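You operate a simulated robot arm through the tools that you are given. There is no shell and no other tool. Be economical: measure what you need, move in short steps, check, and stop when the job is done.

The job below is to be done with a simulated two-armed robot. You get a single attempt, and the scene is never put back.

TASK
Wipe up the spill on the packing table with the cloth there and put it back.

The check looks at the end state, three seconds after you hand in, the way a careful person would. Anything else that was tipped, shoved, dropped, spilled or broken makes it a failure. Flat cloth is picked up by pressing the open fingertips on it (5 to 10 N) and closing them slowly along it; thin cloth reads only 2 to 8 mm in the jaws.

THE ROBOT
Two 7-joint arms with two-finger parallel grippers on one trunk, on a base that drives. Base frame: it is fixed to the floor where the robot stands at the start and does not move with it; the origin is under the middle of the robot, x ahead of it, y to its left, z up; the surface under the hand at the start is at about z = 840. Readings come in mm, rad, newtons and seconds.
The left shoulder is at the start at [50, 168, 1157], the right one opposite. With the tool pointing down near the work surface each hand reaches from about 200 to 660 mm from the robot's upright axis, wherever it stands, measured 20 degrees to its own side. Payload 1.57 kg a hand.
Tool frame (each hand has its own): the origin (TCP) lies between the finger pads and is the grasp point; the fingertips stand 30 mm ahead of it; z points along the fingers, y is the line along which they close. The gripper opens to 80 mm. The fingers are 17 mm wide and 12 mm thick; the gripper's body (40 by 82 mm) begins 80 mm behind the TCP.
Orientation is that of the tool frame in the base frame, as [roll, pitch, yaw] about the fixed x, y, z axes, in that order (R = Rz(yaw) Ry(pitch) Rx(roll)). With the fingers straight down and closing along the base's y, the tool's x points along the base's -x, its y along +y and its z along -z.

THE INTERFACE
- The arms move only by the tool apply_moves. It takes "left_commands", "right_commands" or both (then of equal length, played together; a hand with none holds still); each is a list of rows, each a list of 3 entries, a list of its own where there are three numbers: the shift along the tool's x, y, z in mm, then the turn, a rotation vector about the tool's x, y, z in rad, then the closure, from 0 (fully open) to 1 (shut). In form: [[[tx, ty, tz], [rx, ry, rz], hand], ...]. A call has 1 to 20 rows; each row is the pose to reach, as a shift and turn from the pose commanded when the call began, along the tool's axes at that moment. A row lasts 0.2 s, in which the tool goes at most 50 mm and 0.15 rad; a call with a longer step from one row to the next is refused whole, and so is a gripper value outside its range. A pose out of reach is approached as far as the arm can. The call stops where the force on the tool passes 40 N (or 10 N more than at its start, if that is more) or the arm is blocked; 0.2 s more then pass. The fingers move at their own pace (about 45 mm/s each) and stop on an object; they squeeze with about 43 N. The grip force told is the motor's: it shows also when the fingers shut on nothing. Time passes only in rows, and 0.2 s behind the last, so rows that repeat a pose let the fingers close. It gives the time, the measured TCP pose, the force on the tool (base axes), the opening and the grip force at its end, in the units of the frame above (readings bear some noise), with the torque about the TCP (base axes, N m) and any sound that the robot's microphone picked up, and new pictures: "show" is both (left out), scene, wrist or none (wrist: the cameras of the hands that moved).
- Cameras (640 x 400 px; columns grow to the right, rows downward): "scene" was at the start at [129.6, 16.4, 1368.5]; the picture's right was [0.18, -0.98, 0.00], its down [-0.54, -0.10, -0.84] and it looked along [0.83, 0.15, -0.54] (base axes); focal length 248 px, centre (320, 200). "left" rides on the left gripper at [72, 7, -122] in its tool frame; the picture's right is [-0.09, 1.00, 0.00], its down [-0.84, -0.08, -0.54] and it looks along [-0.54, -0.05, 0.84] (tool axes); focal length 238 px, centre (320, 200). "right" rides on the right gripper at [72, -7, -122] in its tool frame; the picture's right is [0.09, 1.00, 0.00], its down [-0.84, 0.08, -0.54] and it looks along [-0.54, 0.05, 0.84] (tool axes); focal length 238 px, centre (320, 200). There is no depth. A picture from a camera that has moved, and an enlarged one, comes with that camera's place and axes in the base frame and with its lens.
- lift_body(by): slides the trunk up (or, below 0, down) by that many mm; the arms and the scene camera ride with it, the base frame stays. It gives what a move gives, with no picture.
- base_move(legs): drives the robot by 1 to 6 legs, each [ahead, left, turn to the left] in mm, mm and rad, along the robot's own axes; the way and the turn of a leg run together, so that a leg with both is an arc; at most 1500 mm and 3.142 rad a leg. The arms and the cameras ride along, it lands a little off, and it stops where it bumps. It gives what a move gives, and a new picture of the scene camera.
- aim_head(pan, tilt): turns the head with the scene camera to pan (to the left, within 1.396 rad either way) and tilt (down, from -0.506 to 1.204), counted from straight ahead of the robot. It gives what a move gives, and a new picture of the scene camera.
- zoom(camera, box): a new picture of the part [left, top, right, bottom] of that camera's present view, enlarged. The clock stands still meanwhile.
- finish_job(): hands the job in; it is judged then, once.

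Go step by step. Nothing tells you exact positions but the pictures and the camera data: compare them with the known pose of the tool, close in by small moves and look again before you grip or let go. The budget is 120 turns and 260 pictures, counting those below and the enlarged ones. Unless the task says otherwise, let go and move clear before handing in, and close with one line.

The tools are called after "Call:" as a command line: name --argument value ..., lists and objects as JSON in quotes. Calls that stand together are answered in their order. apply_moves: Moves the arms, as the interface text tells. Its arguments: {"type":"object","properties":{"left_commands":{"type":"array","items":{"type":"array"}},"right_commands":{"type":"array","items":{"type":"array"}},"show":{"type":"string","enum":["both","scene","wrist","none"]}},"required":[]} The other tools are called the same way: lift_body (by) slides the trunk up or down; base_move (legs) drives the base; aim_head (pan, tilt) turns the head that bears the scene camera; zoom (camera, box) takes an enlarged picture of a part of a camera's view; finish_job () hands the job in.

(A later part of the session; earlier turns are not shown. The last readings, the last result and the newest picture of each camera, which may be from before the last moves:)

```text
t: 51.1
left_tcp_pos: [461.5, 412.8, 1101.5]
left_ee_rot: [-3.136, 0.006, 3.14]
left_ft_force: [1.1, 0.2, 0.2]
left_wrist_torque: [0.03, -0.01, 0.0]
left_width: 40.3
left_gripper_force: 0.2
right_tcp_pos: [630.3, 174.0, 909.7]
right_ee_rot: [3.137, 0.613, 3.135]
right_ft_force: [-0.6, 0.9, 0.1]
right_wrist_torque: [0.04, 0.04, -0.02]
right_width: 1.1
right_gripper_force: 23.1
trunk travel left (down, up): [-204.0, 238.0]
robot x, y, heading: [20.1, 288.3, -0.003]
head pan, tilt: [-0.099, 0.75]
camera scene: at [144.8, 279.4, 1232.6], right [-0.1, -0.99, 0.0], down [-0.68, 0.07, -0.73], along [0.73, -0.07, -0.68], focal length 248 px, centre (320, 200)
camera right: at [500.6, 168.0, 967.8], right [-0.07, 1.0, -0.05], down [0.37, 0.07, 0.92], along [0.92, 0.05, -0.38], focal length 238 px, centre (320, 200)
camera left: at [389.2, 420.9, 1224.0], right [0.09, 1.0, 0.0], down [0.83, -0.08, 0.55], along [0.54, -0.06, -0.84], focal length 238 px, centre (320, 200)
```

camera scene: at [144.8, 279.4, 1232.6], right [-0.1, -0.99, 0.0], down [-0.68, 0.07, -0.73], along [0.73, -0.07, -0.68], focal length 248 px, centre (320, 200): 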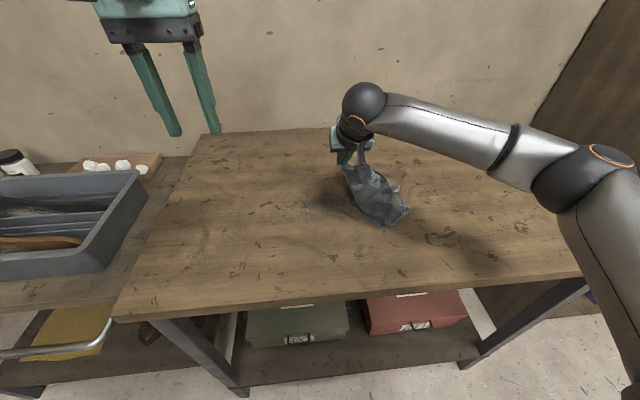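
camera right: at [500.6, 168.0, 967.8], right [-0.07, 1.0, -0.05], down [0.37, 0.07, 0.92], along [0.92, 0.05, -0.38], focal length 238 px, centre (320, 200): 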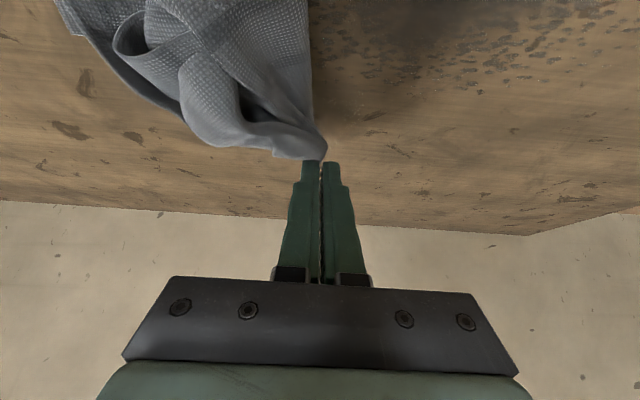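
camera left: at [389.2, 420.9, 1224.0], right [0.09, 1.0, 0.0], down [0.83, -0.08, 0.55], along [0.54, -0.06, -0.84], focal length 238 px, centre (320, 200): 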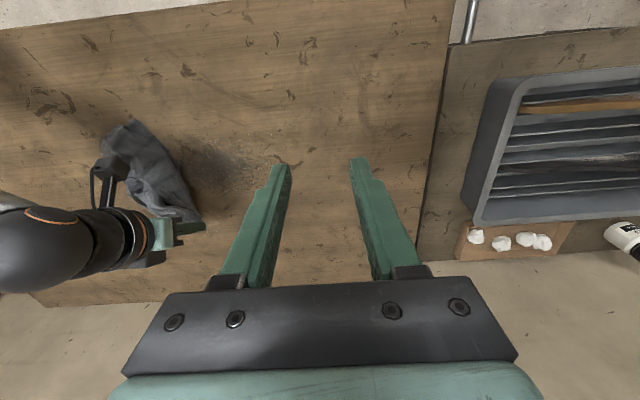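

The cloth trails beside the tips rather than under them. I'll lift it so it hangs, move over the far part of the film and lower it straight down.

Call:
apply_moves --right_commands '[[[-23, 0, -33], [0, 0, 0], 1.0], [[-45, 0, -66], [0, 0, 0], 1.0], [[-68, 0, -99], [0, 0, 0], 1.0], [[-90, 0, -85], [0, 0, 0], 1.0], [[-109, 0, -71], [0, 0, 0], 1.0], [[-109, 0, -71], [0, 0, 0], 1.0], [[-95, 0, -50], [0, 0, 0], 1.0], [[-81, 0, -30], [0, 0, 0], 1.0], [[-67, 0, -9], [0, 0, 0], 1.0], [[-55, 0, 10], [0, 0, 0], 1.0], [[-55, 0, 10], [0, 0, 0], 1.0]]'

```text
t: 53.5
left_tcp_pos: [463.4, 413.1, 1102.4]
left_ee_rot: [-3.136, 0.005, 3.141]
left_ft_force: [0.3, 0.4, -0.7]
left_wrist_torque: [0.03, 0.0, -0.01]
left_width: 40.1
left_gripper_force: 0.1
right_tcp_pos: [678.5, 173.2, 933.0]
right_ee_rot: [3.136, 0.61, 3.132]
right_ft_force: [-1.1, 0.6, -0.3]
right_wrist_torque: [-0.01, -0.05, 0.0]
right_width: 0.9
right_gripper_force: 22.2
trunk travel left (down, up): [-204.0, 238.0]
robot x, y, heading: [20.5, 288.5, 0.004]
head pan, tilt: [-0.099, 0.75]
camera scene: at [144.8, 279.4, 1232.6], right [-0.1, -0.99, 0.0], down [-0.68, 0.07, -0.73], along [0.73, -0.07, -0.68], focal length 248 px, centre (320, 200)
camera right: at [550.0, 167.8, 990.9], right [-0.07, 1.0, -0.05], down [0.37, 0.07, 0.92], along [0.92, 0.05, -0.38], focal length 238 px, centre (320, 200)
```

scene: 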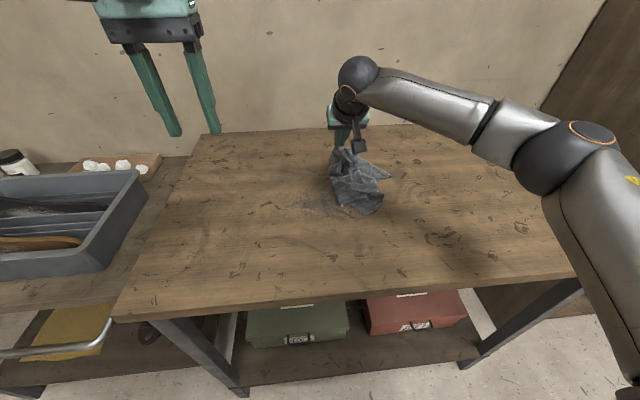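
right: 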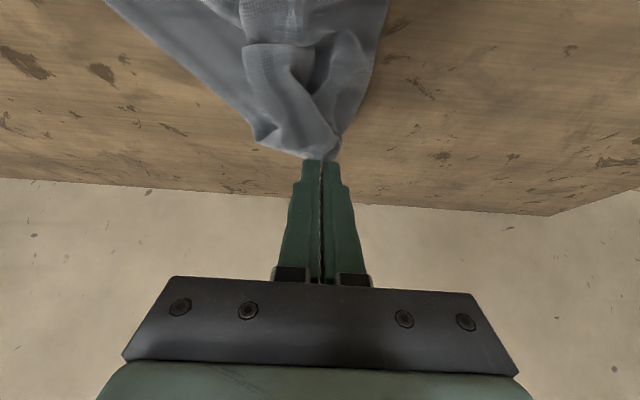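

Call:
apply_moves --right_commands '[[[7, 0, 10], [0, 0, 0], 1.0], [[15, 0, 22], [0, 0, 0], 1.0], [[20, 0, 30], [0, 0, 0], 1.0], [[24, 0, 35], [0, 0, 0], 1.0], [[24, 0, 35], [0, 0, 0], 1.0]]' --show "scene"

Call:
zoom --camera "scene" --box '[290, 120, 420, 220]'

```text
t: 54.7
left_tcp_pos: [462.6, 412.7, 1101.3]
left_ee_rot: [-3.138, 0.005, 3.139]
left_ft_force: [-0.5, -0.8, -0.3]
left_wrist_torque: [-0.03, -0.01, -0.03]
left_width: 40.0
left_gripper_force: 0.0
right_tcp_pos: [679.6, 173.4, 892.3]
right_ee_rot: [3.137, 0.611, 3.134]
right_ft_force: [-0.5, 0.2, 0.5]
right_wrist_torque: [-0.03, 0.01, 0.01]
right_width: 0.9
right_gripper_force: 22.4
trunk travel left (down, up): [-204.0, 238.0]
robot x, y, heading: [17.6, 288.6, -0.004]
head pan, tilt: [-0.099, 0.75]
camera scene: at [144.8, 279.4, 1232.6], right [-0.1, -0.99, 0.0], down [-0.68, 0.07, -0.73], along [0.73, -0.07, -0.68], focal length 248 px, centre (320, 200)
```

scene: 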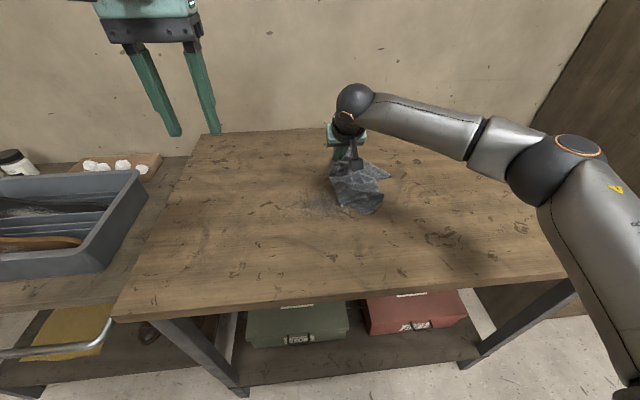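

```text
4.00 times, centred on (355, 170) of scene
camera zoom: at [144.8, 279.4, 1232.6], right [-0.1, -0.99, 0.0], down [-0.68, 0.07, -0.73], along [0.73, -0.07, -0.68], focal length 991 px, centre (180, 320)
```

zoom: 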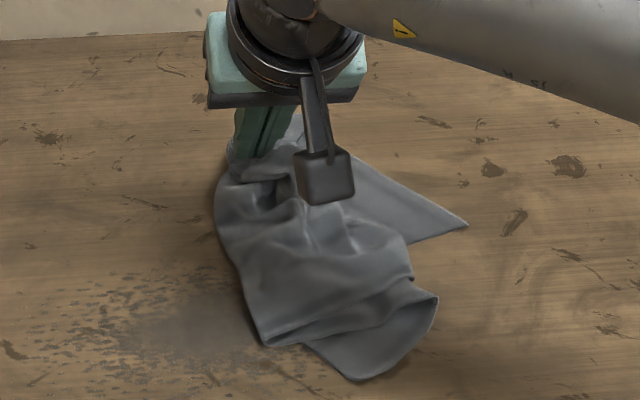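

The bunch covers the film. I'll press down a little more, then scrub around.

Call:
apply_moves --right_commands '[[[4, 0, 6], [0, 0, 0], 1.0], [[7, 0, 10], [0, 0, 0], 1.0], [[7, 0, 10], [0, 0, 0], 1.0]]' --show "none"

```text
t: 55.5
left_tcp_pos: [463.3, 412.5, 1102.5]
left_ee_rot: [-3.137, 0.005, 3.139]
left_ft_force: [-0.1, 0.3, -0.3]
left_wrist_torque: [-0.02, 0.01, 0.01]
left_width: 40.2
left_gripper_force: 0.0
right_tcp_pos: [678.8, 174.9, 878.8]
right_ee_rot: [3.135, 0.61, 3.134]
right_ft_force: [0.1, 0.1, 0.0]
right_wrist_torque: [0.02, -0.01, -0.05]
right_width: 0.9
right_gripper_force: 22.8
trunk travel left (down, up): [-204.0, 238.0]
robot x, y, heading: [20.0, 290.5, -0.004]
head pan, tilt: [-0.099, 0.75]
```

Call:
apply_moves --right_commands '[[[2.5, 0, 4], [0, 0, 0], 1.0], [[4, 0, 6], [0, 0, 0], 1.0], [[4, 0, 6], [0, 0, 0], 1.0]]' --show "none"

```text
t: 56.3
left_tcp_pos: [462.4, 412.5, 1101.3]
left_ee_rot: [-3.137, 0.005, 3.14]
left_ft_force: [-0.2, 0.4, -0.1]
left_wrist_torque: [-0.03, 0.0, -0.01]
left_width: 39.7
left_gripper_force: 0.1
right_tcp_pos: [679.4, 173.4, 873.7]
right_ee_rot: [3.136, 0.612, 3.134]
right_ft_force: [0.7, -0.5, 7.4]
right_wrist_torque: [0.02, -0.05, 0.01]
right_width: 1.0
right_gripper_force: 23.0
trunk travel left (down, up): [-204.0, 238.0]
robot x, y, heading: [21.7, 283.0, -0.002]
head pan, tilt: [-0.099, 0.75]
```

Pressing at 7 N. I'll scrub the whole film area in strokes, working from far to near.

Call:
apply_moves --right_commands '[[[0, 30, 0], [0, 0, 0], 1.0], [[0, 55, 0], [0, 0, 0], 1.0], [[-12.4, 40, 8.5], [0, 0, 0], 1.0], [[-12.4, 5, 8.5], [0, 0, 0], 1.0], [[-12.4, -30, 8.5], [0, 0, 0], 1.0], [[-6.6, -60, 4.5], [0, 0, 0], 1.0], [[8.3, -50, -5.7], [0, 0, 0], 1.0], [[8.3, -15, -5.7], [0, 0, 0], 1.0], [[8.3, 20, -5.7], [0, 0, 0], 1.0], [[12.4, 50, -8.5], [0, 0, 0], 1.0], [[24.8, 35, -17], [0, 0, 0], 1.0], [[24.8, 0, -17], [0, 0, 0], 1.0], [[24.8, -35, -17], [0, 0, 0], 1.0], [[37.1, -55, -25.4], [0, 0, 0], 1.0], [[45.4, -25, -31.1], [0, 0, 0], 1.0], [[45.4, 10, -31.1], [0, 0, 0], 1.0], [[45.4, 45, -31.1], [0, 0, 0], 1.0], [[66, 40, -45.2], [0, 0, 0], 1.0], [[66, 5, -45.2], [0, 0, 0], 1.0], [[66, -35, -45.2], [0, 0, 0], 1.0]]' --show "scene"

Call:
zoom --camera "scene" --box '[290, 130, 400, 200]'

```text
t: 60.5
left_tcp_pos: [461.2, 412.7, 1102.2]
left_ee_rot: [-3.136, 0.005, 3.139]
left_ft_force: [0.0, 1.0, 0.5]
left_wrist_torque: [0.02, 0.0, 0.02]
left_width: 40.1
left_gripper_force: 0.1
right_tcp_pos: [600.2, 139.6, 872.2]
right_ee_rot: [3.137, 0.615, 3.134]
right_ft_force: [0.3, 2.7, 14.6]
right_wrist_torque: [0.14, -0.1, 0.04]
right_width: 1.1
right_gripper_force: 22.8
trunk travel left (down, up): [-204.0, 238.0]
robot x, y, heading: [18.6, 287.3, -0.004]
head pan, tilt: [-0.099, 0.75]
camera scene: at [143.6, 279.9, 1232.9], right [-0.1, -0.99, 0.0], down [-0.68, 0.07, -0.73], along [0.73, -0.08, -0.68], focal length 248 px, centre (320, 200)
```

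scene: 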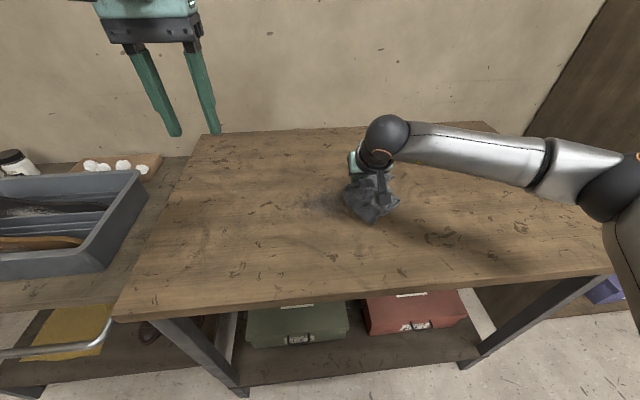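

```text
5.71 times, centred on (345, 165) of scene
camera zoom: at [143.6, 279.9, 1232.9], right [-0.1, -0.99, 0.0], down [-0.68, 0.07, -0.73], along [0.73, -0.08, -0.68], focal length 1416 px, centre (177, 400)
```

zoom: 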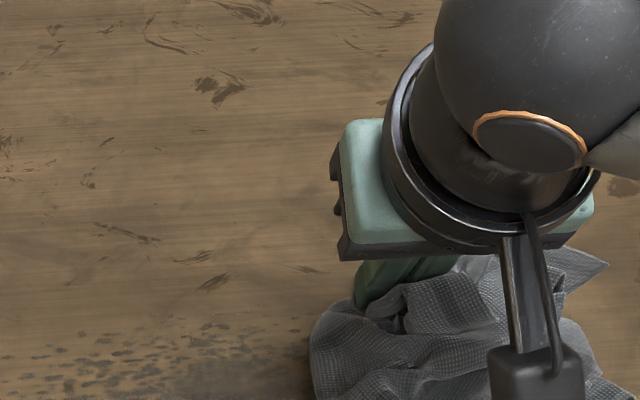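

The film seems to be gone where I can see. I'll lift the cloth off to the right to check the rest.

Call:
apply_moves --right_commands '[[[-17, 0, -25], [0, 0, 0], 1.0], [[-34, -20, -50], [0, 0, 0], 1.0], [[-30, -60, -55], [0, 0, 0], 1.0], [[-20, -100, -60], [0, 0, 0], 1.0], [[-10, -140, -65], [0, 0, 0], 1.0], [[-10, -170, -65], [0, 0, 0], 1.0], [[-10, -170, -65], [0, 0, 0], 1.0]]' --show "scene"

Call:
zoom --camera "scene" --box '[290, 130, 400, 200]'

Call:
zoom --camera "left" --box '[40, 100, 300, 280]'

```text
t: 62.1
left_tcp_pos: [463.8, 412.5, 1102.3]
left_ee_rot: [-3.136, 0.006, 3.138]
left_ft_force: [0.7, -0.4, 0.4]
left_wrist_torque: [0.02, -0.01, -0.02]
left_width: 39.8
left_gripper_force: 0.1
right_tcp_pos: [568.3, -32.1, 929.3]
right_ee_rot: [3.135, 0.612, 3.135]
right_ft_force: [0.1, 0.1, -0.1]
right_wrist_torque: [-0.03, -0.02, 0.01]
right_width: 0.7
right_gripper_force: 22.5
trunk travel left (down, up): [-204.0, 238.0]
robot x, y, heading: [25.3, 287.4, -0.004]
head pan, tilt: [-0.099, 0.75]
camera scene: at [144.8, 279.4, 1232.6], right [-0.1, -0.99, 0.0], down [-0.68, 0.07, -0.73], along [0.73, -0.07, -0.68], focal length 248 px, centre (320, 200)
```

scene: 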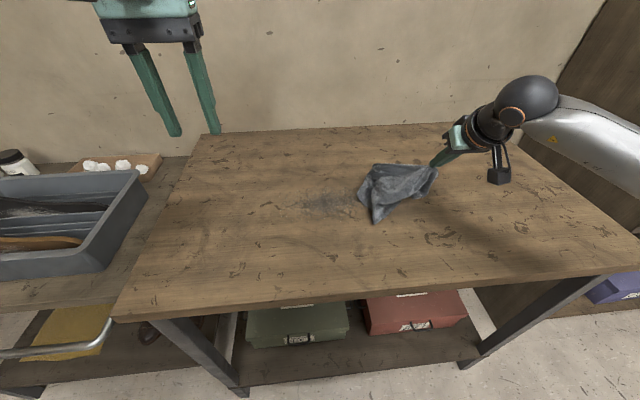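

```text
5.71 times, centred on (345, 165) of scene
camera zoom: at [144.8, 279.4, 1232.6], right [-0.1, -0.99, 0.0], down [-0.68, 0.07, -0.73], along [0.73, -0.07, -0.68], focal length 1416 px, centre (177, 400)
```

zoom: 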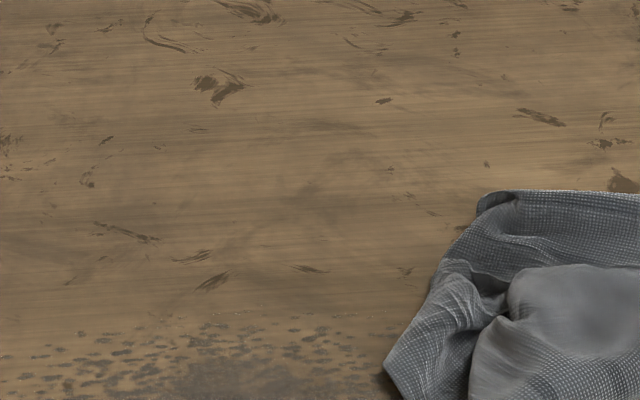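

```text
2.22 times, centred on (170, 190) of left
camera zoom: at [389.3, 420.9, 1224.0], right [0.09, 1.0, 0.0], down [0.83, -0.08, 0.55], along [0.54, -0.06, -0.84], focal length 530 px, centre (653, 222)
```

zoom: 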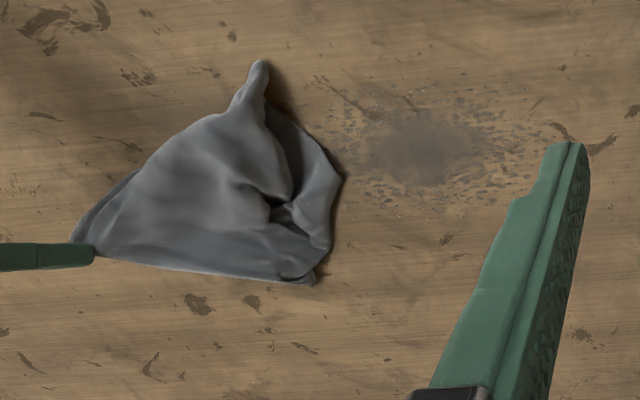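

The film at the back is gone. I'll check the stain area and the rest of the table for leftover wetness.

Call:
zoom --camera "left" --box '[150, 120, 290, 210]'

Call:
zoom --camera "scene" --box '[260, 165, 380, 235]'

Call:
zoom --camera "scene" --box '[130, 130, 380, 290]'

```text
4.44 times, centred on (220, 165) of left
camera zoom: at [389.3, 420.9, 1224.0], right [0.09, 1.0, 0.0], down [0.83, -0.08, 0.55], along [0.54, -0.06, -0.84], focal length 1059 px, centre (764, 356)
```

zoom: 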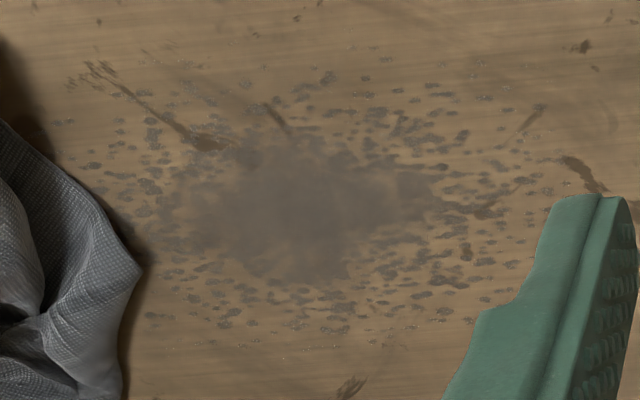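

```text
5.33 times, centred on (320, 200) of scene
camera zoom: at [144.8, 279.4, 1232.6], right [-0.1, -0.99, 0.0], down [-0.68, 0.07, -0.73], along [0.73, -0.07, -0.68], focal length 1321 px, centre (320, 200)
```

zoom: 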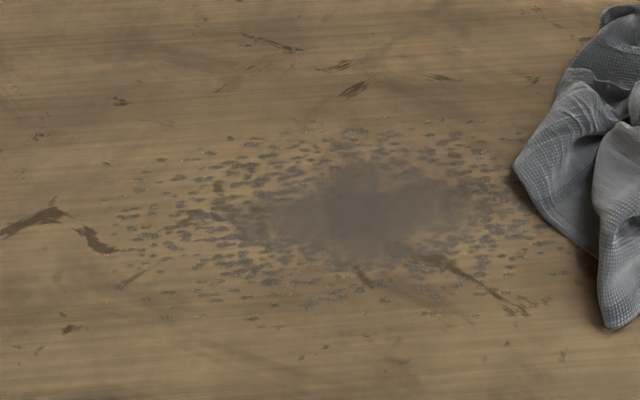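

```text
2.50 times, centred on (255, 210) of scene
camera zoom: at [144.8, 279.4, 1232.6], right [-0.1, -0.99, 0.0], down [-0.68, 0.07, -0.73], along [0.73, -0.07, -0.68], focal length 619 px, centre (482, 175)
```

zoom: 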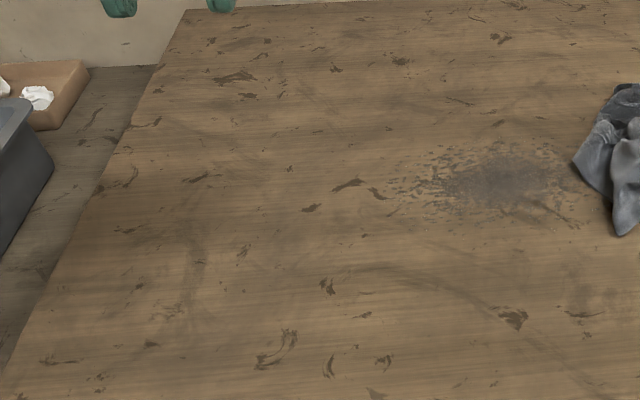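

The grey stain is matte and unaffected, and I see no other wet spots, so the spill is wiped. Next I'll lift the cloth, straighten the tool, and prepare to drive back.

Call:
apply_moves --right_commands '[[[-2, 25, -32], [0, 0.1, 0], 1.0], [[-4, 50, -64], [0, 0.2, 0], 1.0], [[-7, 76, -96], [0, 0.3, 0], 1.0], [[-9, 101, -128], [0, 0.4, 0], 1.0], [[-11, 127, -160], [0, 0.5, 0], 1.0], [[-13, 152, -192], [0, 0.61, 0], 1.0], [[-13, 152, -192], [0, 0.61, 0], 1.0]]' --show "scene"

```text
t: 63.7
left_tcp_pos: [463.0, 413.6, 1101.4]
left_ee_rot: [-3.135, 0.005, 3.14]
left_ft_force: [-0.2, -0.6, -0.4]
left_wrist_torque: [0.01, -0.02, 0.01]
left_width: 39.9
left_gripper_force: 0.1
right_tcp_pos: [469.3, 122.2, 1094.4]
right_ee_rot: [3.138, 0.0, 3.135]
right_ft_force: [-0.1, 0.2, -0.8]
right_wrist_torque: [-0.02, -0.02, 0.03]
right_width: 0.7
right_gripper_force: 23.1
trunk travel left (down, up): [-204.0, 238.0]
robot x, y, heading: [20.1, 288.2, -0.003]
head pan, tilt: [-0.099, 0.75]
camera scene: at [144.9, 279.3, 1232.6], right [-0.1, -0.99, 0.0], down [-0.68, 0.07, -0.73], along [0.73, -0.07, -0.68], focal length 248 px, centre (320, 200)
```

scene: 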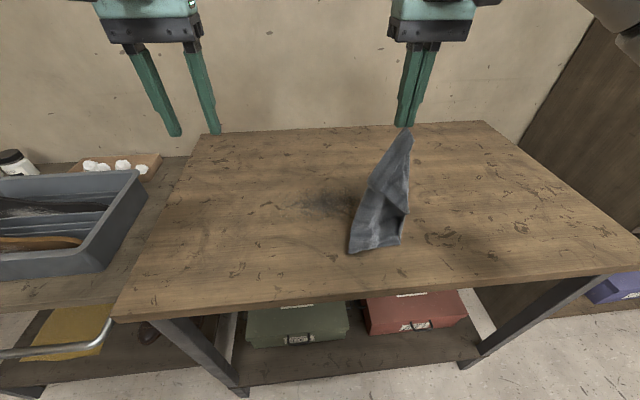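

The cloth hangs by its corner. I'll drive back right by 365 mm.

Call:
base_move --legs '[[0, -365, 0]]'

```text
t: 67.5
left_tcp_pos: [460.9, 42.5, 1101.0]
left_ee_rot: [-3.138, 0.006, 3.13]
left_ft_force: [0.2, 0.2, -0.5]
left_wrist_torque: [0.04, -0.01, 0.01]
left_width: 40.1
left_gripper_force: 0.1
right_tcp_pos: [465.8, -247.3, 1094.5]
right_ee_rot: [3.14, 0.001, 3.127]
right_ft_force: [0.2, -0.3, -0.5]
right_wrist_torque: [-0.01, 0.01, 0.01]
right_width: 1.0
right_gripper_force: 23.6
trunk travel left (down, up): [-204.0, 238.0]
robot x, y, heading: [18.8, -81.0, -0.011]
head pan, tilt: [-0.099, 0.75]
camera scene: at [142.1, -88.0, 1232.6], right [-0.11, -0.99, 0.0], down [-0.68, 0.08, -0.73], along [0.73, -0.08, -0.68], focal length 248 px, centre (320, 200)
```

scene: 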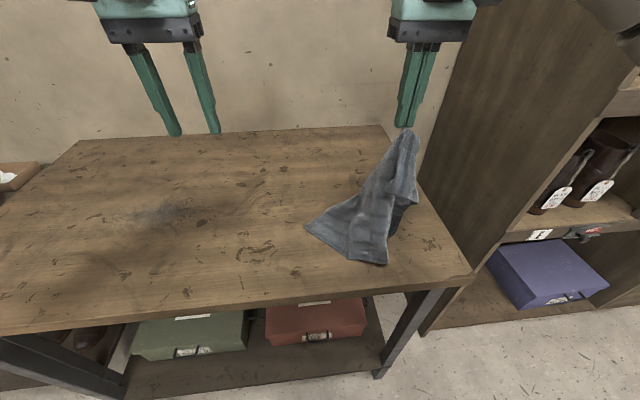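

Now I'll lay the cloth out diagonally, with its held corner ending at the far right where it was originally. The left hand moves out of the way.

Call:
apply_moves --left_commands '[[[0, 40, 0], [0, 0, 0], 0.5], [[0, 80, 0], [0, 0, 0], 0.5], [[0, 120, 0], [0, 0, 0], 0.5], [[0, 120, 0], [0, 0, 0], 0.5], [[0, 120, 0], [0, 0, 0], 0.5], [[0, 120, 0], [0, 0, 0], 0.5], [[0, 120, 0], [0, 0, 0], 0.5], [[0, 120, 0], [0, 0, 0], 0.5], [[0, 120, 0], [0, 0, 0], 0.5], [[0, 120, 0], [0, 0, 0], 0.5], [[0, 120, 0], [0, 0, 0], 0.5], [[0, 120, 0], [0, 0, 0], 0.5], [[0, 120, 0], [0, 0, 0], 0.5], [[0, 120, 0], [0, 0, 0], 0.5], [[0, 120, 0], [0, 0, 0], 0.5], [[0, 120, 0], [0, 0, 0], 0.5]]' --right_commands '[[[0, 45, -5], [0, 0, 0], 1.0], [[2, 90, -10], [0, 0, 0], 1.0], [[4, 135, -15], [0, 0, 0], 1.0], [[6, 177, -15], [0, 0, 0], 1.0], [[6, 177, -15], [0, 0, 0], 1.0], [[-9, 159, 4], [0, 0, 0], 1.0], [[-26, 137, 29], [0, 0, 0], 1.0], [[-43, 114, 54], [0, 0, 0], 1.0], [[-61, 92, 84], [0, 0, 0], 1.0], [[-77, 72, 114], [0, 0, 0], 1.0], [[-93, 51, 144], [0, 0, 0], 1.0], [[-107, 33, 169], [0, 0, 0], 1.0], [[-120, 16, 189], [0, 0, 0], 1.0], [[-130, 3, 204], [0, 0, 0], 1.0], [[-139, -8, 212], [0, 0, 0], 1.0], [[-139, -8, 212], [0, 0, 0], 1.0]]'

```text
t: 70.9
left_tcp_pos: [461.7, 162.0, 1102.9]
left_ee_rot: [-3.134, 0.006, 3.132]
left_ft_force: [-0.3, 0.1, 0.8]
left_wrist_torque: [0.04, -0.02, 0.01]
left_width: 40.1
left_gripper_force: 0.1
right_tcp_pos: [603.4, -256.3, 881.3]
right_ee_rot: [3.138, 0.001, 3.13]
right_ft_force: [0.0, 0.0, 0.2]
right_wrist_torque: [0.01, 0.01, 0.0]
right_width: 1.0
right_gripper_force: 23.3
trunk travel left (down, up): [-204.0, 238.0]
robot x, y, heading: [18.7, -82.1, -0.012]
head pan, tilt: [-0.099, 0.75]
camera scene: at [142.0, -87.9, 1232.6], right [-0.11, -0.99, 0.0], down [-0.68, 0.08, -0.73], along [0.73, -0.08, -0.68], focal length 248 px, centre (320, 200)
camera right: at [532.0, -262.4, 1003.6], right [-0.08, 1.0, 0.0], down [0.84, 0.06, 0.54], along [0.54, 0.05, -0.84], focal length 238 px, centre (320, 200)
camera left: at [388.4, 170.6, 1225.6], right [0.1, 0.99, 0.0], down [0.83, -0.08, 0.55], along [0.54, -0.06, -0.84], focal length 238 px, centre (320, 200)
```

scene: 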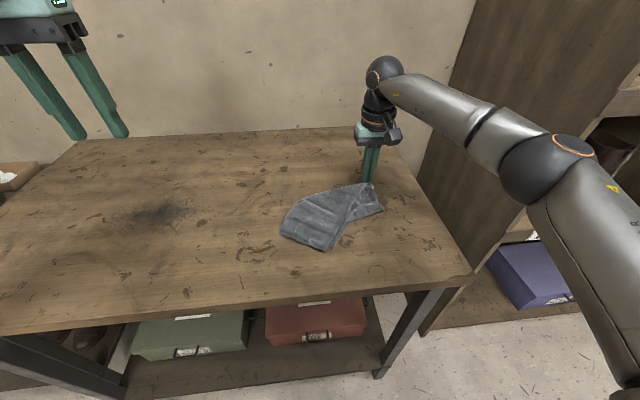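
right: 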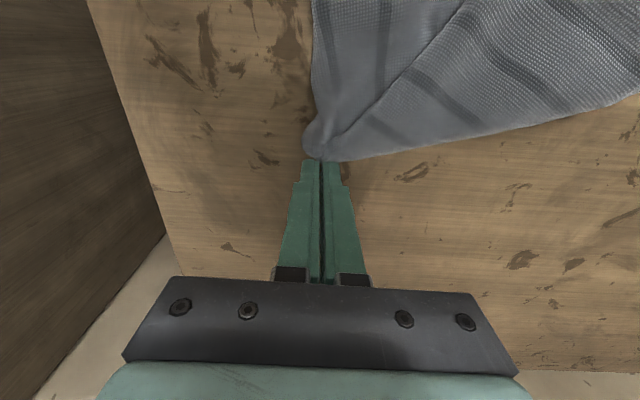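
left: 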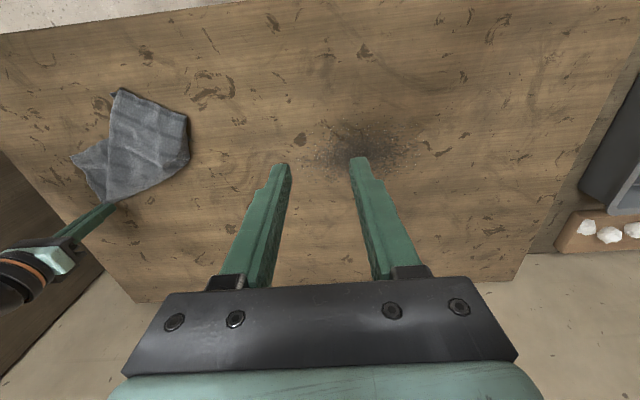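

It's laid out fairly well. I'll zoom in to understand the corners.

Call:
zoom --camera "scene" --box '[260, 165, 400, 260]'

Call:
zoom --camera "left" --box '[50, 70, 210, 220]'

```text
4.21 times, centred on (330, 212) of scene
camera zoom: at [142.0, -87.9, 1232.6], right [-0.11, -0.99, 0.0], down [-0.68, 0.08, -0.73], along [0.73, -0.08, -0.68], focal length 1043 px, centre (278, 147)
```

zoom: 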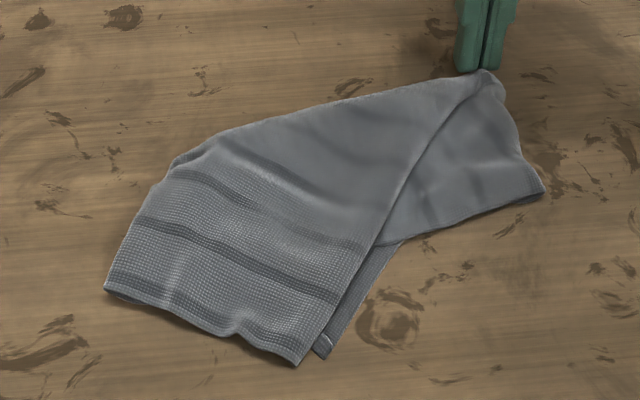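

```text
2.67 times, centred on (130, 145) of left
camera zoom: at [388.4, 170.6, 1225.6], right [0.1, 0.99, 0.0], down [0.83, -0.08, 0.55], along [0.54, -0.06, -0.84], focal length 636 px, centre (827, 347)
```

zoom: 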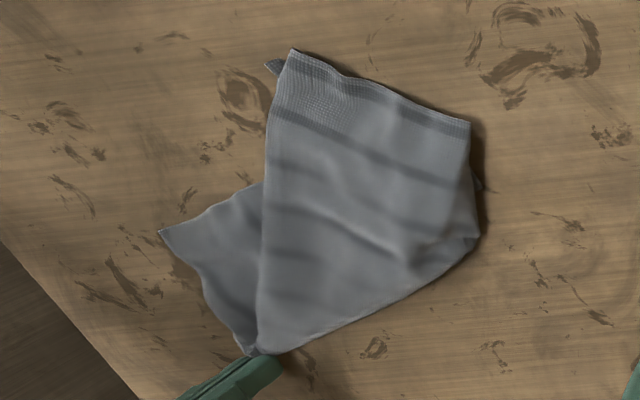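

The cloth is nearly back in place but a bit skewed, and the fold's other corner seems to lie near (472, −40). I'll bring the left hand over that corner to grip it.

Call:
apply_moves --left_commands '[[[-5, -45, 0], [0, 0, 0], 0.6], [[-10, -90, 0], [0, 0, 0], 0.6], [[-15, -135, 20], [0, 0, 0], 0.6], [[-20, -180, 40], [0, 0, 0], 0.6], [[-22, -220, 65], [0, 0, 0], 0.6], [[-22, -236, 105], [0, 0, 0], 0.6], [[-22, -236, 150], [0, 0, 0], 0.6], [[-22, -236, 195], [0, 0, 0], 0.6], [[-22, -236, 195], [0, 0, 0], 0.6]]'

```text
t: 72.9
left_tcp_pos: [482.4, -73.2, 905.4]
left_ee_rot: [-3.136, 0.006, 3.132]
left_ft_force: [-0.3, 0.4, 0.8]
left_wrist_torque: [-0.02, -0.03, 0.02]
left_width: 32.0
left_gripper_force: 0.2
right_tcp_pos: [604.2, -255.4, 881.8]
right_ee_rot: [3.139, 0.003, 3.129]
right_ft_force: [0.2, 0.4, 0.0]
right_wrist_torque: [0.02, -0.02, -0.02]
right_width: 1.1
right_gripper_force: 22.7
trunk travel left (down, up): [-204.0, 238.0]
robot x, y, heading: [19.2, -79.0, -0.013]
head pan, tilt: [-0.099, 0.75]
camera scene: at [142.1, -87.9, 1232.6], right [-0.11, -0.99, 0.0], down [-0.68, 0.08, -0.73], along [0.73, -0.08, -0.68], focal length 248 px, centre (320, 200)
camera left: at [409.0, -65.7, 1028.6], right [0.1, 0.99, 0.0], down [0.83, -0.08, 0.55], along [0.54, -0.06, -0.84], focal length 238 px, centre (320, 200)
```

scene: 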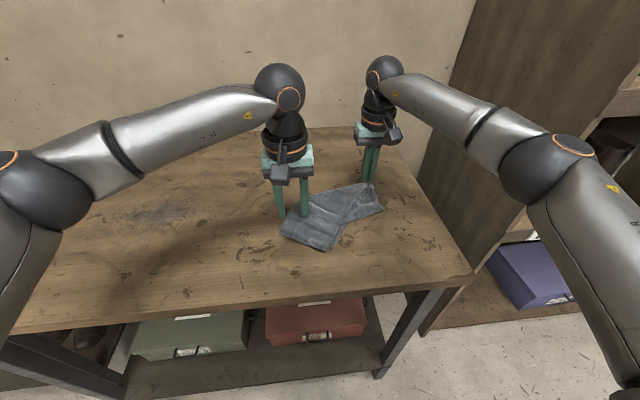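
left: 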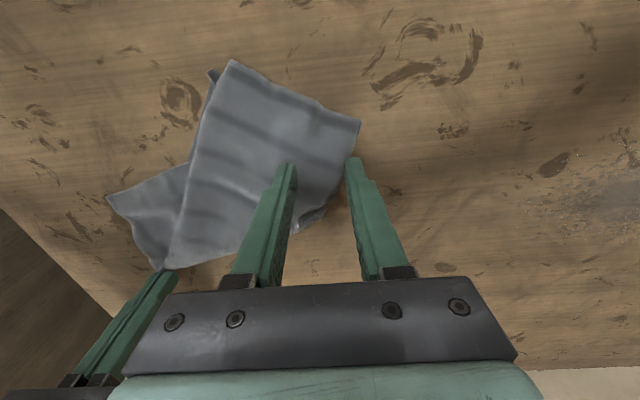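

The corner is at about (461, −41), so I'll shift slightly, press lightly and close.

Call:
apply_moves --left_commands '[[[10, -7, 12], [0, 0, 0], 0.6], [[10, -7, 25], [0, 0, 0], 0.6], [[10, -7, 31], [0, 0, 0], 0.6], [[10, -7, 33], [0, 0, 0], 0.6], [[10, -7, 33.5], [0, 0, 0], 0.6], [[10, -7, 33.5], [0, 0, 0], 0.66], [[10, -7, 33.5], [0, 0, 0], 0.72], [[10, -7, 33.5], [0, 0, 0], 0.78], [[10, -7, 33.5], [0, 0, 0], 0.84], [[10, -7, 33.5], [0, 0, 0], 0.9], [[10, -7, 33.5], [0, 0, 0], 1.0], [[10, -7, 33.5], [0, 0, 0], 1.0], [[10, -7, 33.5], [0, 0, 0], 1.0]]' --show "wrist"

```text
t: 75.7
left_tcp_pos: [472.7, -81.5, 873.7]
left_ee_rot: [-3.136, 0.007, 3.131]
left_ft_force: [-0.3, -2.0, 16.0]
left_wrist_torque: [-0.04, 0.05, -0.02]
left_width: 2.5
left_gripper_force: 24.1
right_tcp_pos: [602.8, -256.9, 882.4]
right_ee_rot: [3.137, 0.001, 3.128]
right_ft_force: [-1.1, 0.9, 0.0]
right_wrist_torque: [0.01, 0.01, 0.0]
right_width: 1.1
right_gripper_force: 22.9
trunk travel left (down, up): [-204.0, 238.0]
robot x, y, heading: [18.0, -79.4, -0.01]
head pan, tilt: [-0.099, 0.75]
camera left: at [399.1, -73.0, 996.8], right [0.1, 0.99, 0.0], down [0.83, -0.08, 0.55], along [0.54, -0.06, -0.84], focal length 238 px, centre (320, 200)
```

left: 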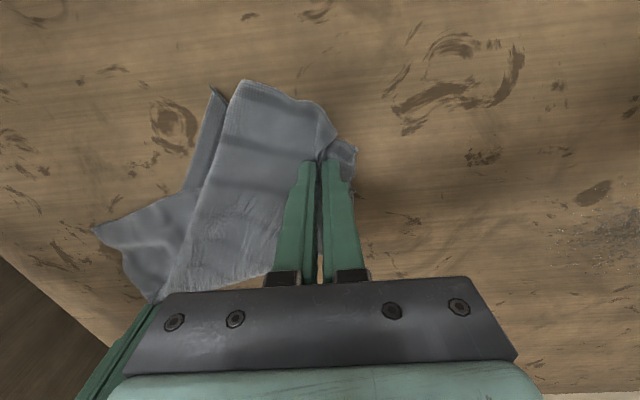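

Gripped. I'll lift both hands together so the fold line hangs straight.

Call:
apply_moves --left_commands '[[[0, 0, -30], [0, 0, 0], 1.0], [[-8, 2, -65], [0, 0, 0], 1.0], [[-18, 5, -100], [0, 0, 0], 1.0], [[-28, 8, -135], [0, 0, 0], 1.0], [[-38, 12, -170], [0, 0, 0], 1.0], [[-47, 15, -205], [0, 0, 0], 1.0], [[-47, 15, -205], [0, 0, 0], 1.0], [[-47, 15, -205], [0, 0, 0], 1.0]]' --right_commands '[[[8, 0, -25], [0, 0, 0], 1.0], [[22, 0, -60], [0, 0, 0], 1.0], [[37, 0, -95], [0, 0, 0], 1.0], [[52, 0, -130], [0, 0, 0], 1.0], [[68, 0, -165], [0, 0, 0], 1.0], [[83, 0, -198], [0, 0, 0], 1.0], [[83, 0, -198], [0, 0, 0], 1.0], [[83, 0, -198], [0, 0, 0], 1.0]]'

Call:
aim_head --pan -0.1 --tilt 0.6

```text
t: 77.5
left_tcp_pos: [518.3, -64.7, 1078.3]
left_ee_rot: [-3.137, 0.005, 3.131]
left_ft_force: [0.2, -0.9, -0.6]
left_wrist_torque: [-0.01, 0.05, -0.04]
left_width: 2.5
left_gripper_force: 23.7
right_tcp_pos: [521.8, -257.9, 1080.8]
right_ee_rot: [3.14, 0.002, 3.128]
right_ft_force: [-0.9, 0.1, 0.1]
right_wrist_torque: [-0.02, 0.0, -0.01]
right_width: 0.9
right_gripper_force: 22.9
trunk travel left (down, up): [-204.0, 238.0]
robot x, y, heading: [18.7, -81.7, -0.015]
head pan, tilt: [-0.099, 0.75]
camera scene: at [142.1, -87.9, 1232.6], right [-0.11, -0.99, 0.0], down [-0.68, 0.08, -0.73], along [0.73, -0.08, -0.68], focal length 248 px, centre (320, 200)
camera right: at [449.4, -263.2, 1202.3], right [-0.08, 1.0, 0.0], down [0.84, 0.06, 0.54], along [0.54, 0.05, -0.84], focal length 238 px, centre (320, 200)
camera left: at [444.9, -56.4, 1202.3], right [0.1, 0.99, 0.0], down [0.83, -0.08, 0.55], along [0.54, -0.06, -0.84], focal length 238 px, centre (320, 200)
```

scene: 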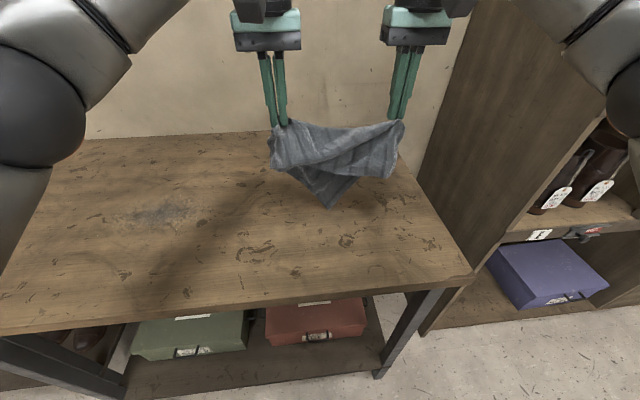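
right: 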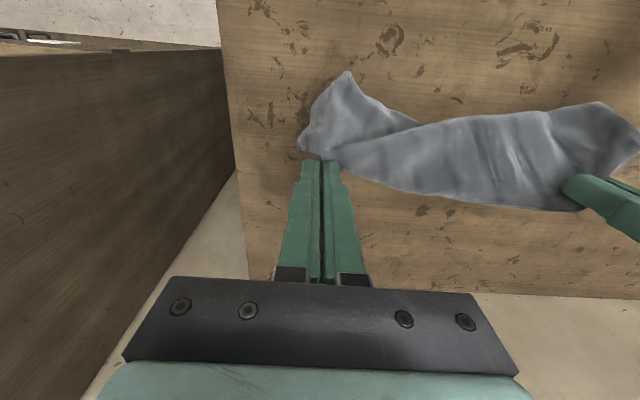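
left: 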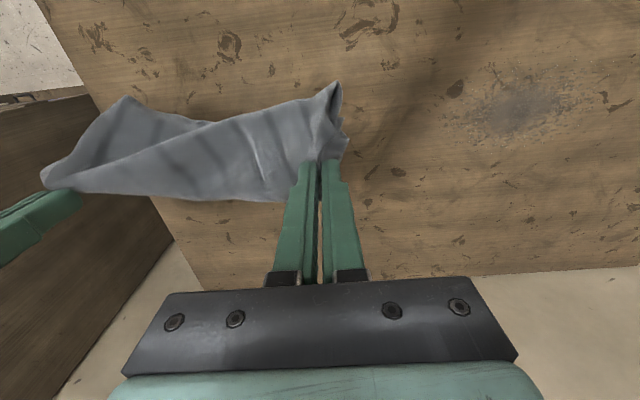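

```text
t: 78.2
left_tcp_pos: [517.3, -65.0, 1079.3]
left_ee_rot: [-3.138, 0.004, 3.131]
left_ft_force: [0.1, -0.6, 0.5]
left_wrist_torque: [0.01, -0.03, 0.0]
left_width: 2.4
left_gripper_force: 23.9
right_tcp_pos: [521.8, -257.4, 1081.1]
right_ee_rot: [3.139, 0.002, 3.127]
right_ft_force: [-0.1, -0.8, -0.3]
right_wrist_torque: [0.01, -0.02, -0.02]
right_width: 0.9
right_gripper_force: 22.6
trunk travel left (down, up): [-204.0, 238.0]
robot x, y, heading: [15.8, -79.9, -0.012]
head pan, tilt: [-0.099, 0.6]
camera scene: at [147.6, -88.5, 1245.5], right [-0.11, -0.99, 0.0], down [-0.56, 0.06, -0.82], along [0.82, -0.09, -0.57], focal length 248 px, centre (320, 200)
```

scene: 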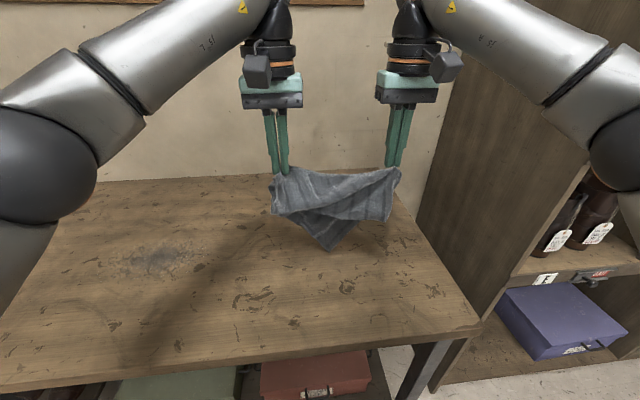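

Call:
zoom --camera "scene" --box '[250, 150, 420, 260]'

```text
3.64 times, centred on (335, 205) of scene
camera zoom: at [147.6, -88.5, 1245.5], right [-0.11, -0.99, 0.0], down [-0.56, 0.06, -0.82], along [0.82, -0.09, -0.57], focal length 901 px, centre (266, 182)
```

zoom: 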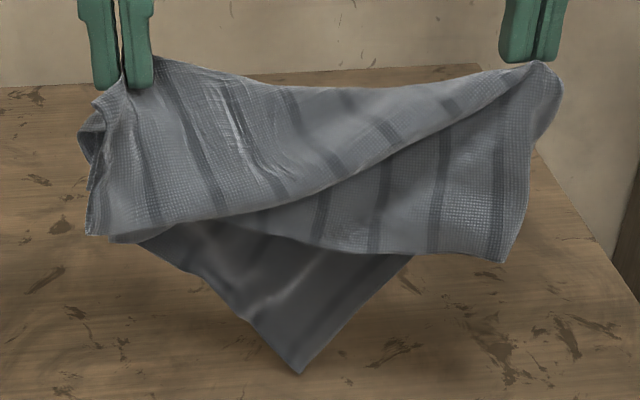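

The layers are slightly twisted, but they hang over about the right span. I'll lay the cloth down in a forward arc over its original place and see how it comes out.

Call:
apply_moves --left_commands '[[[30, 0, 0], [0, 0, 0], 1.0], [[58, 0, 0], [0, 0, 0], 1.0], [[58, 0, 0], [0, 0, 0], 1.0], [[58, 0, 30], [0, 0, 0], 1.0], [[45, 3, 65], [0, 0, 0], 1.0], [[25, 6, 95], [0, 0, 0], 1.0], [[0, 8, 125], [0, 0, 0], 1.0], [[-25, 10, 150], [0, 0, 0], 1.0], [[-50, 12, 172], [0, 0, 0], 1.0], [[-72, 14, 190], [0, 0, 0], 1.0], [[-87, 15, 201], [0, 0, 0], 1.0], [[-87, 15, 201], [0, 0, 0], 1.0]]' --right_commands '[[[30, 0, 0], [0, 0, 0], 1.0], [[60, 0, 0], [0, 0, 0], 1.0], [[60, 0, 0], [0, 0, 0], 1.0], [[60, 0, 30], [0, 0, 0], 1.0], [[47, 0, 65], [0, 0, 0], 1.0], [[27, 0, 95], [0, 0, 0], 1.0], [[2, 0, 125], [0, 0, 0], 1.0], [[-23, 0, 150], [0, 0, 0], 1.0], [[-48, 0, 172], [0, 0, 0], 1.0], [[-70, 0, 191], [0, 0, 0], 1.0], [[-86, 0, 203], [0, 0, 0], 1.0], [[-86, 0, 203], [0, 0, 0], 1.0]]'

Call:
zoom --camera "scene" --box '[240, 180, 440, 310]'

```text
t: 80.8
left_tcp_pos: [608.5, -53.2, 876.2]
left_ee_rot: [-3.137, 0.005, 3.131]
left_ft_force: [0.2, -0.5, 0.9]
left_wrist_torque: [-0.03, 0.05, -0.01]
left_width: 2.6
left_gripper_force: 23.3
right_tcp_pos: [607.0, -257.1, 878.7]
right_ee_rot: [3.139, 0.003, 3.129]
right_ft_force: [0.5, -0.1, 0.3]
right_wrist_torque: [-0.01, 0.01, 0.01]
right_width: 0.9
right_gripper_force: 22.5
trunk travel left (down, up): [-204.0, 238.0]
robot x, y, heading: [14.2, -79.5, -0.011]
head pan, tilt: [-0.099, 0.6]
camera scene: at [147.4, -88.6, 1245.5], right [-0.11, -0.99, 0.0], down [-0.56, 0.06, -0.83], along [0.82, -0.09, -0.56], focal length 248 px, centre (320, 200)
camera right: at [534.7, -263.6, 999.9], right [-0.08, 1.0, 0.0], down [0.84, 0.06, 0.54], along [0.54, 0.05, -0.84], focal length 238 px, centre (320, 200)
camera left: at [534.9, -44.8, 999.9], right [0.1, 0.99, 0.0], down [0.83, -0.08, 0.55], along [0.54, -0.06, -0.84], focal length 238 px, centre (320, 200)
```

scene: 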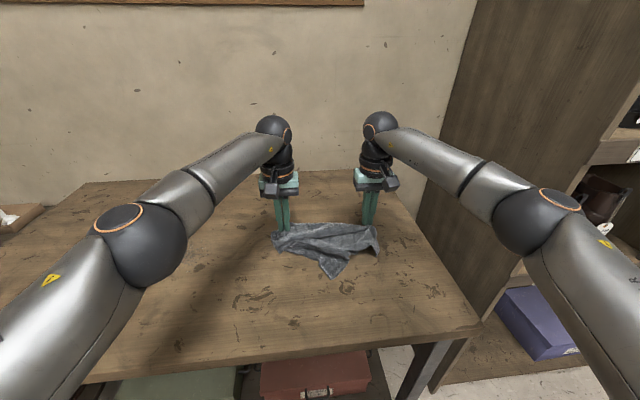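
right: 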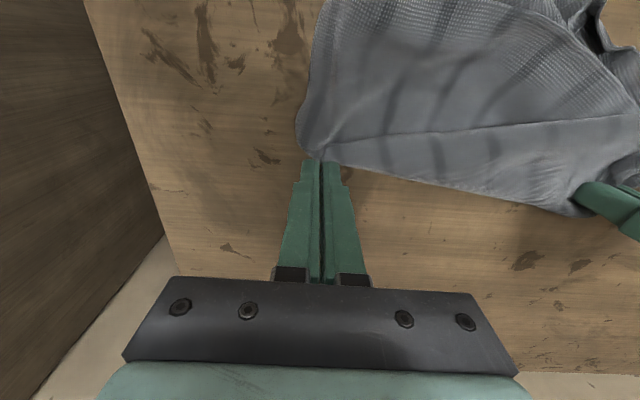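
left: 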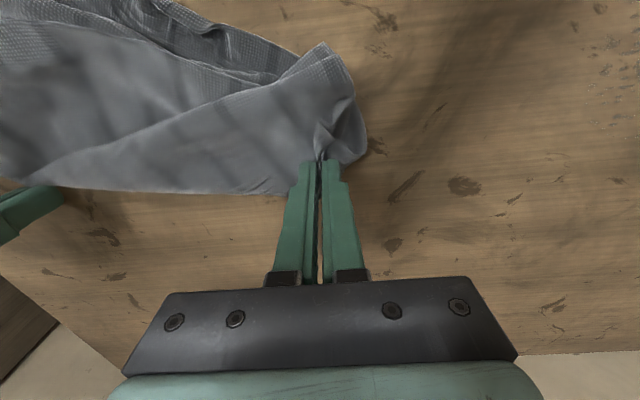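

```text
3.08 times, centred on (340, 245) of scene
camera zoom: at [147.4, -88.6, 1245.5], right [-0.11, -0.99, 0.0], down [-0.56, 0.06, -0.83], along [0.82, -0.09, -0.56], focal length 762 px, centre (258, 62)
```

zoom: 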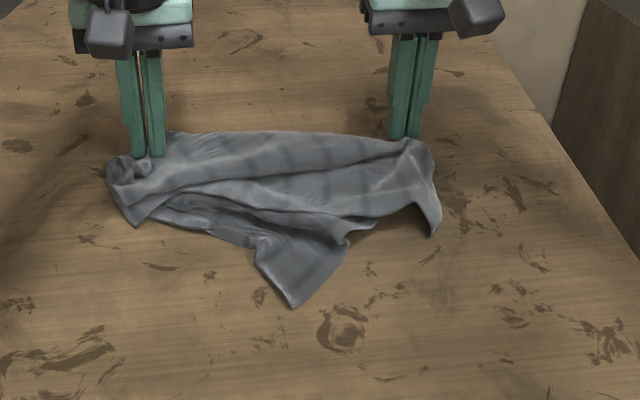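

It's back in the original spot but rumpled, so I'll release, raise the hands and judge what tidying it needs.

Call:
apply_moves --left_commands '[[[0, 0, 0], [0, 0, 0], 0.5], [[0, 0, 0], [0, 0, 0], 0.4], [[0, 0, 0], [0, 0, 0], 0.4], [[0, 0, -40], [0, 0, 0], 0.4], [[20, 40, -70], [0, 0, 0], 0.4], [[60, 70, -90], [0, 0, 0], 0.4], [[100, 95, -110], [0, 0, 0], 0.4]]' --right_commands '[[[0, 0, 0], [0, 0, 0], 0.5], [[0, 0, 0], [0, 0, 0], 0.4], [[0, 0, 0], [0, 0, 0], 0.4], [[0, 0, -40], [0, 0, 0], 0.4], [[20, 0, -75], [0, 0, 0], 0.4], [[50, 0, -110], [0, 0, 0], 0.4], [[70, 0, -150], [0, 0, 0], 0.4]]' --show "wrist"

Call:
aim_head --pan -0.1 --tilt 0.85

Call:
zoom --camera "scene" --box '[240, 120, 420, 230]'

```text
refused: row 5 steps farther than a row can; nothing moved
```

```text
t: 81.5
left_tcp_pos: [608.2, -53.6, 876.6]
left_ee_rot: [-3.138, 0.005, 3.131]
left_ft_force: [0.0, -0.7, 1.6]
left_wrist_torque: [-0.01, 0.03, -0.03]
left_width: 2.4
left_gripper_force: 23.6
right_tcp_pos: [607.4, -257.6, 878.1]
right_ee_rot: [3.137, 0.002, 3.128]
right_ft_force: [-0.1, 0.1, 1.5]
right_wrist_torque: [0.01, -0.01, -0.03]
right_width: 0.6
right_gripper_force: 22.6
trunk travel left (down, up): [-204.0, 238.0]
robot x, y, heading: [16.2, -80.8, -0.012]
head pan, tilt: [-0.099, 0.85]
camera scene: at [137.2, -87.4, 1224.7], right [-0.11, -0.99, 0.0], down [-0.75, 0.08, -0.66], along [0.66, -0.07, -0.75], focal length 248 px, centre (320, 200)
```

scene: 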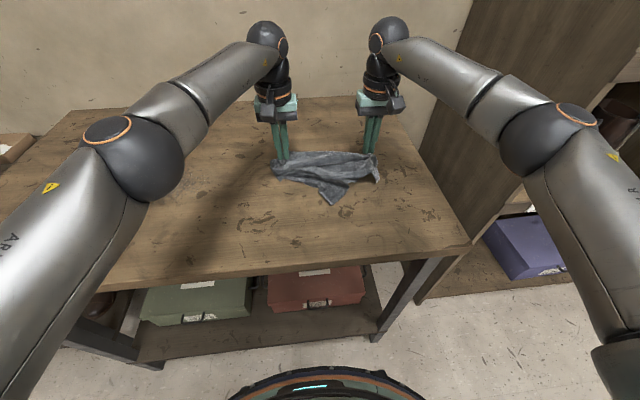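

```text
3.56 times, centred on (330, 175) of scene
camera zoom: at [137.2, -87.4, 1224.7], right [-0.11, -0.99, 0.0], down [-0.75, 0.08, -0.66], along [0.66, -0.07, -0.75], focal length 881 px, centre (284, 289)
```

zoom: 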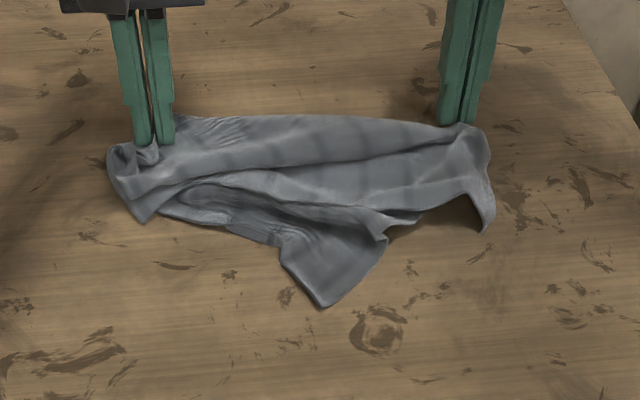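

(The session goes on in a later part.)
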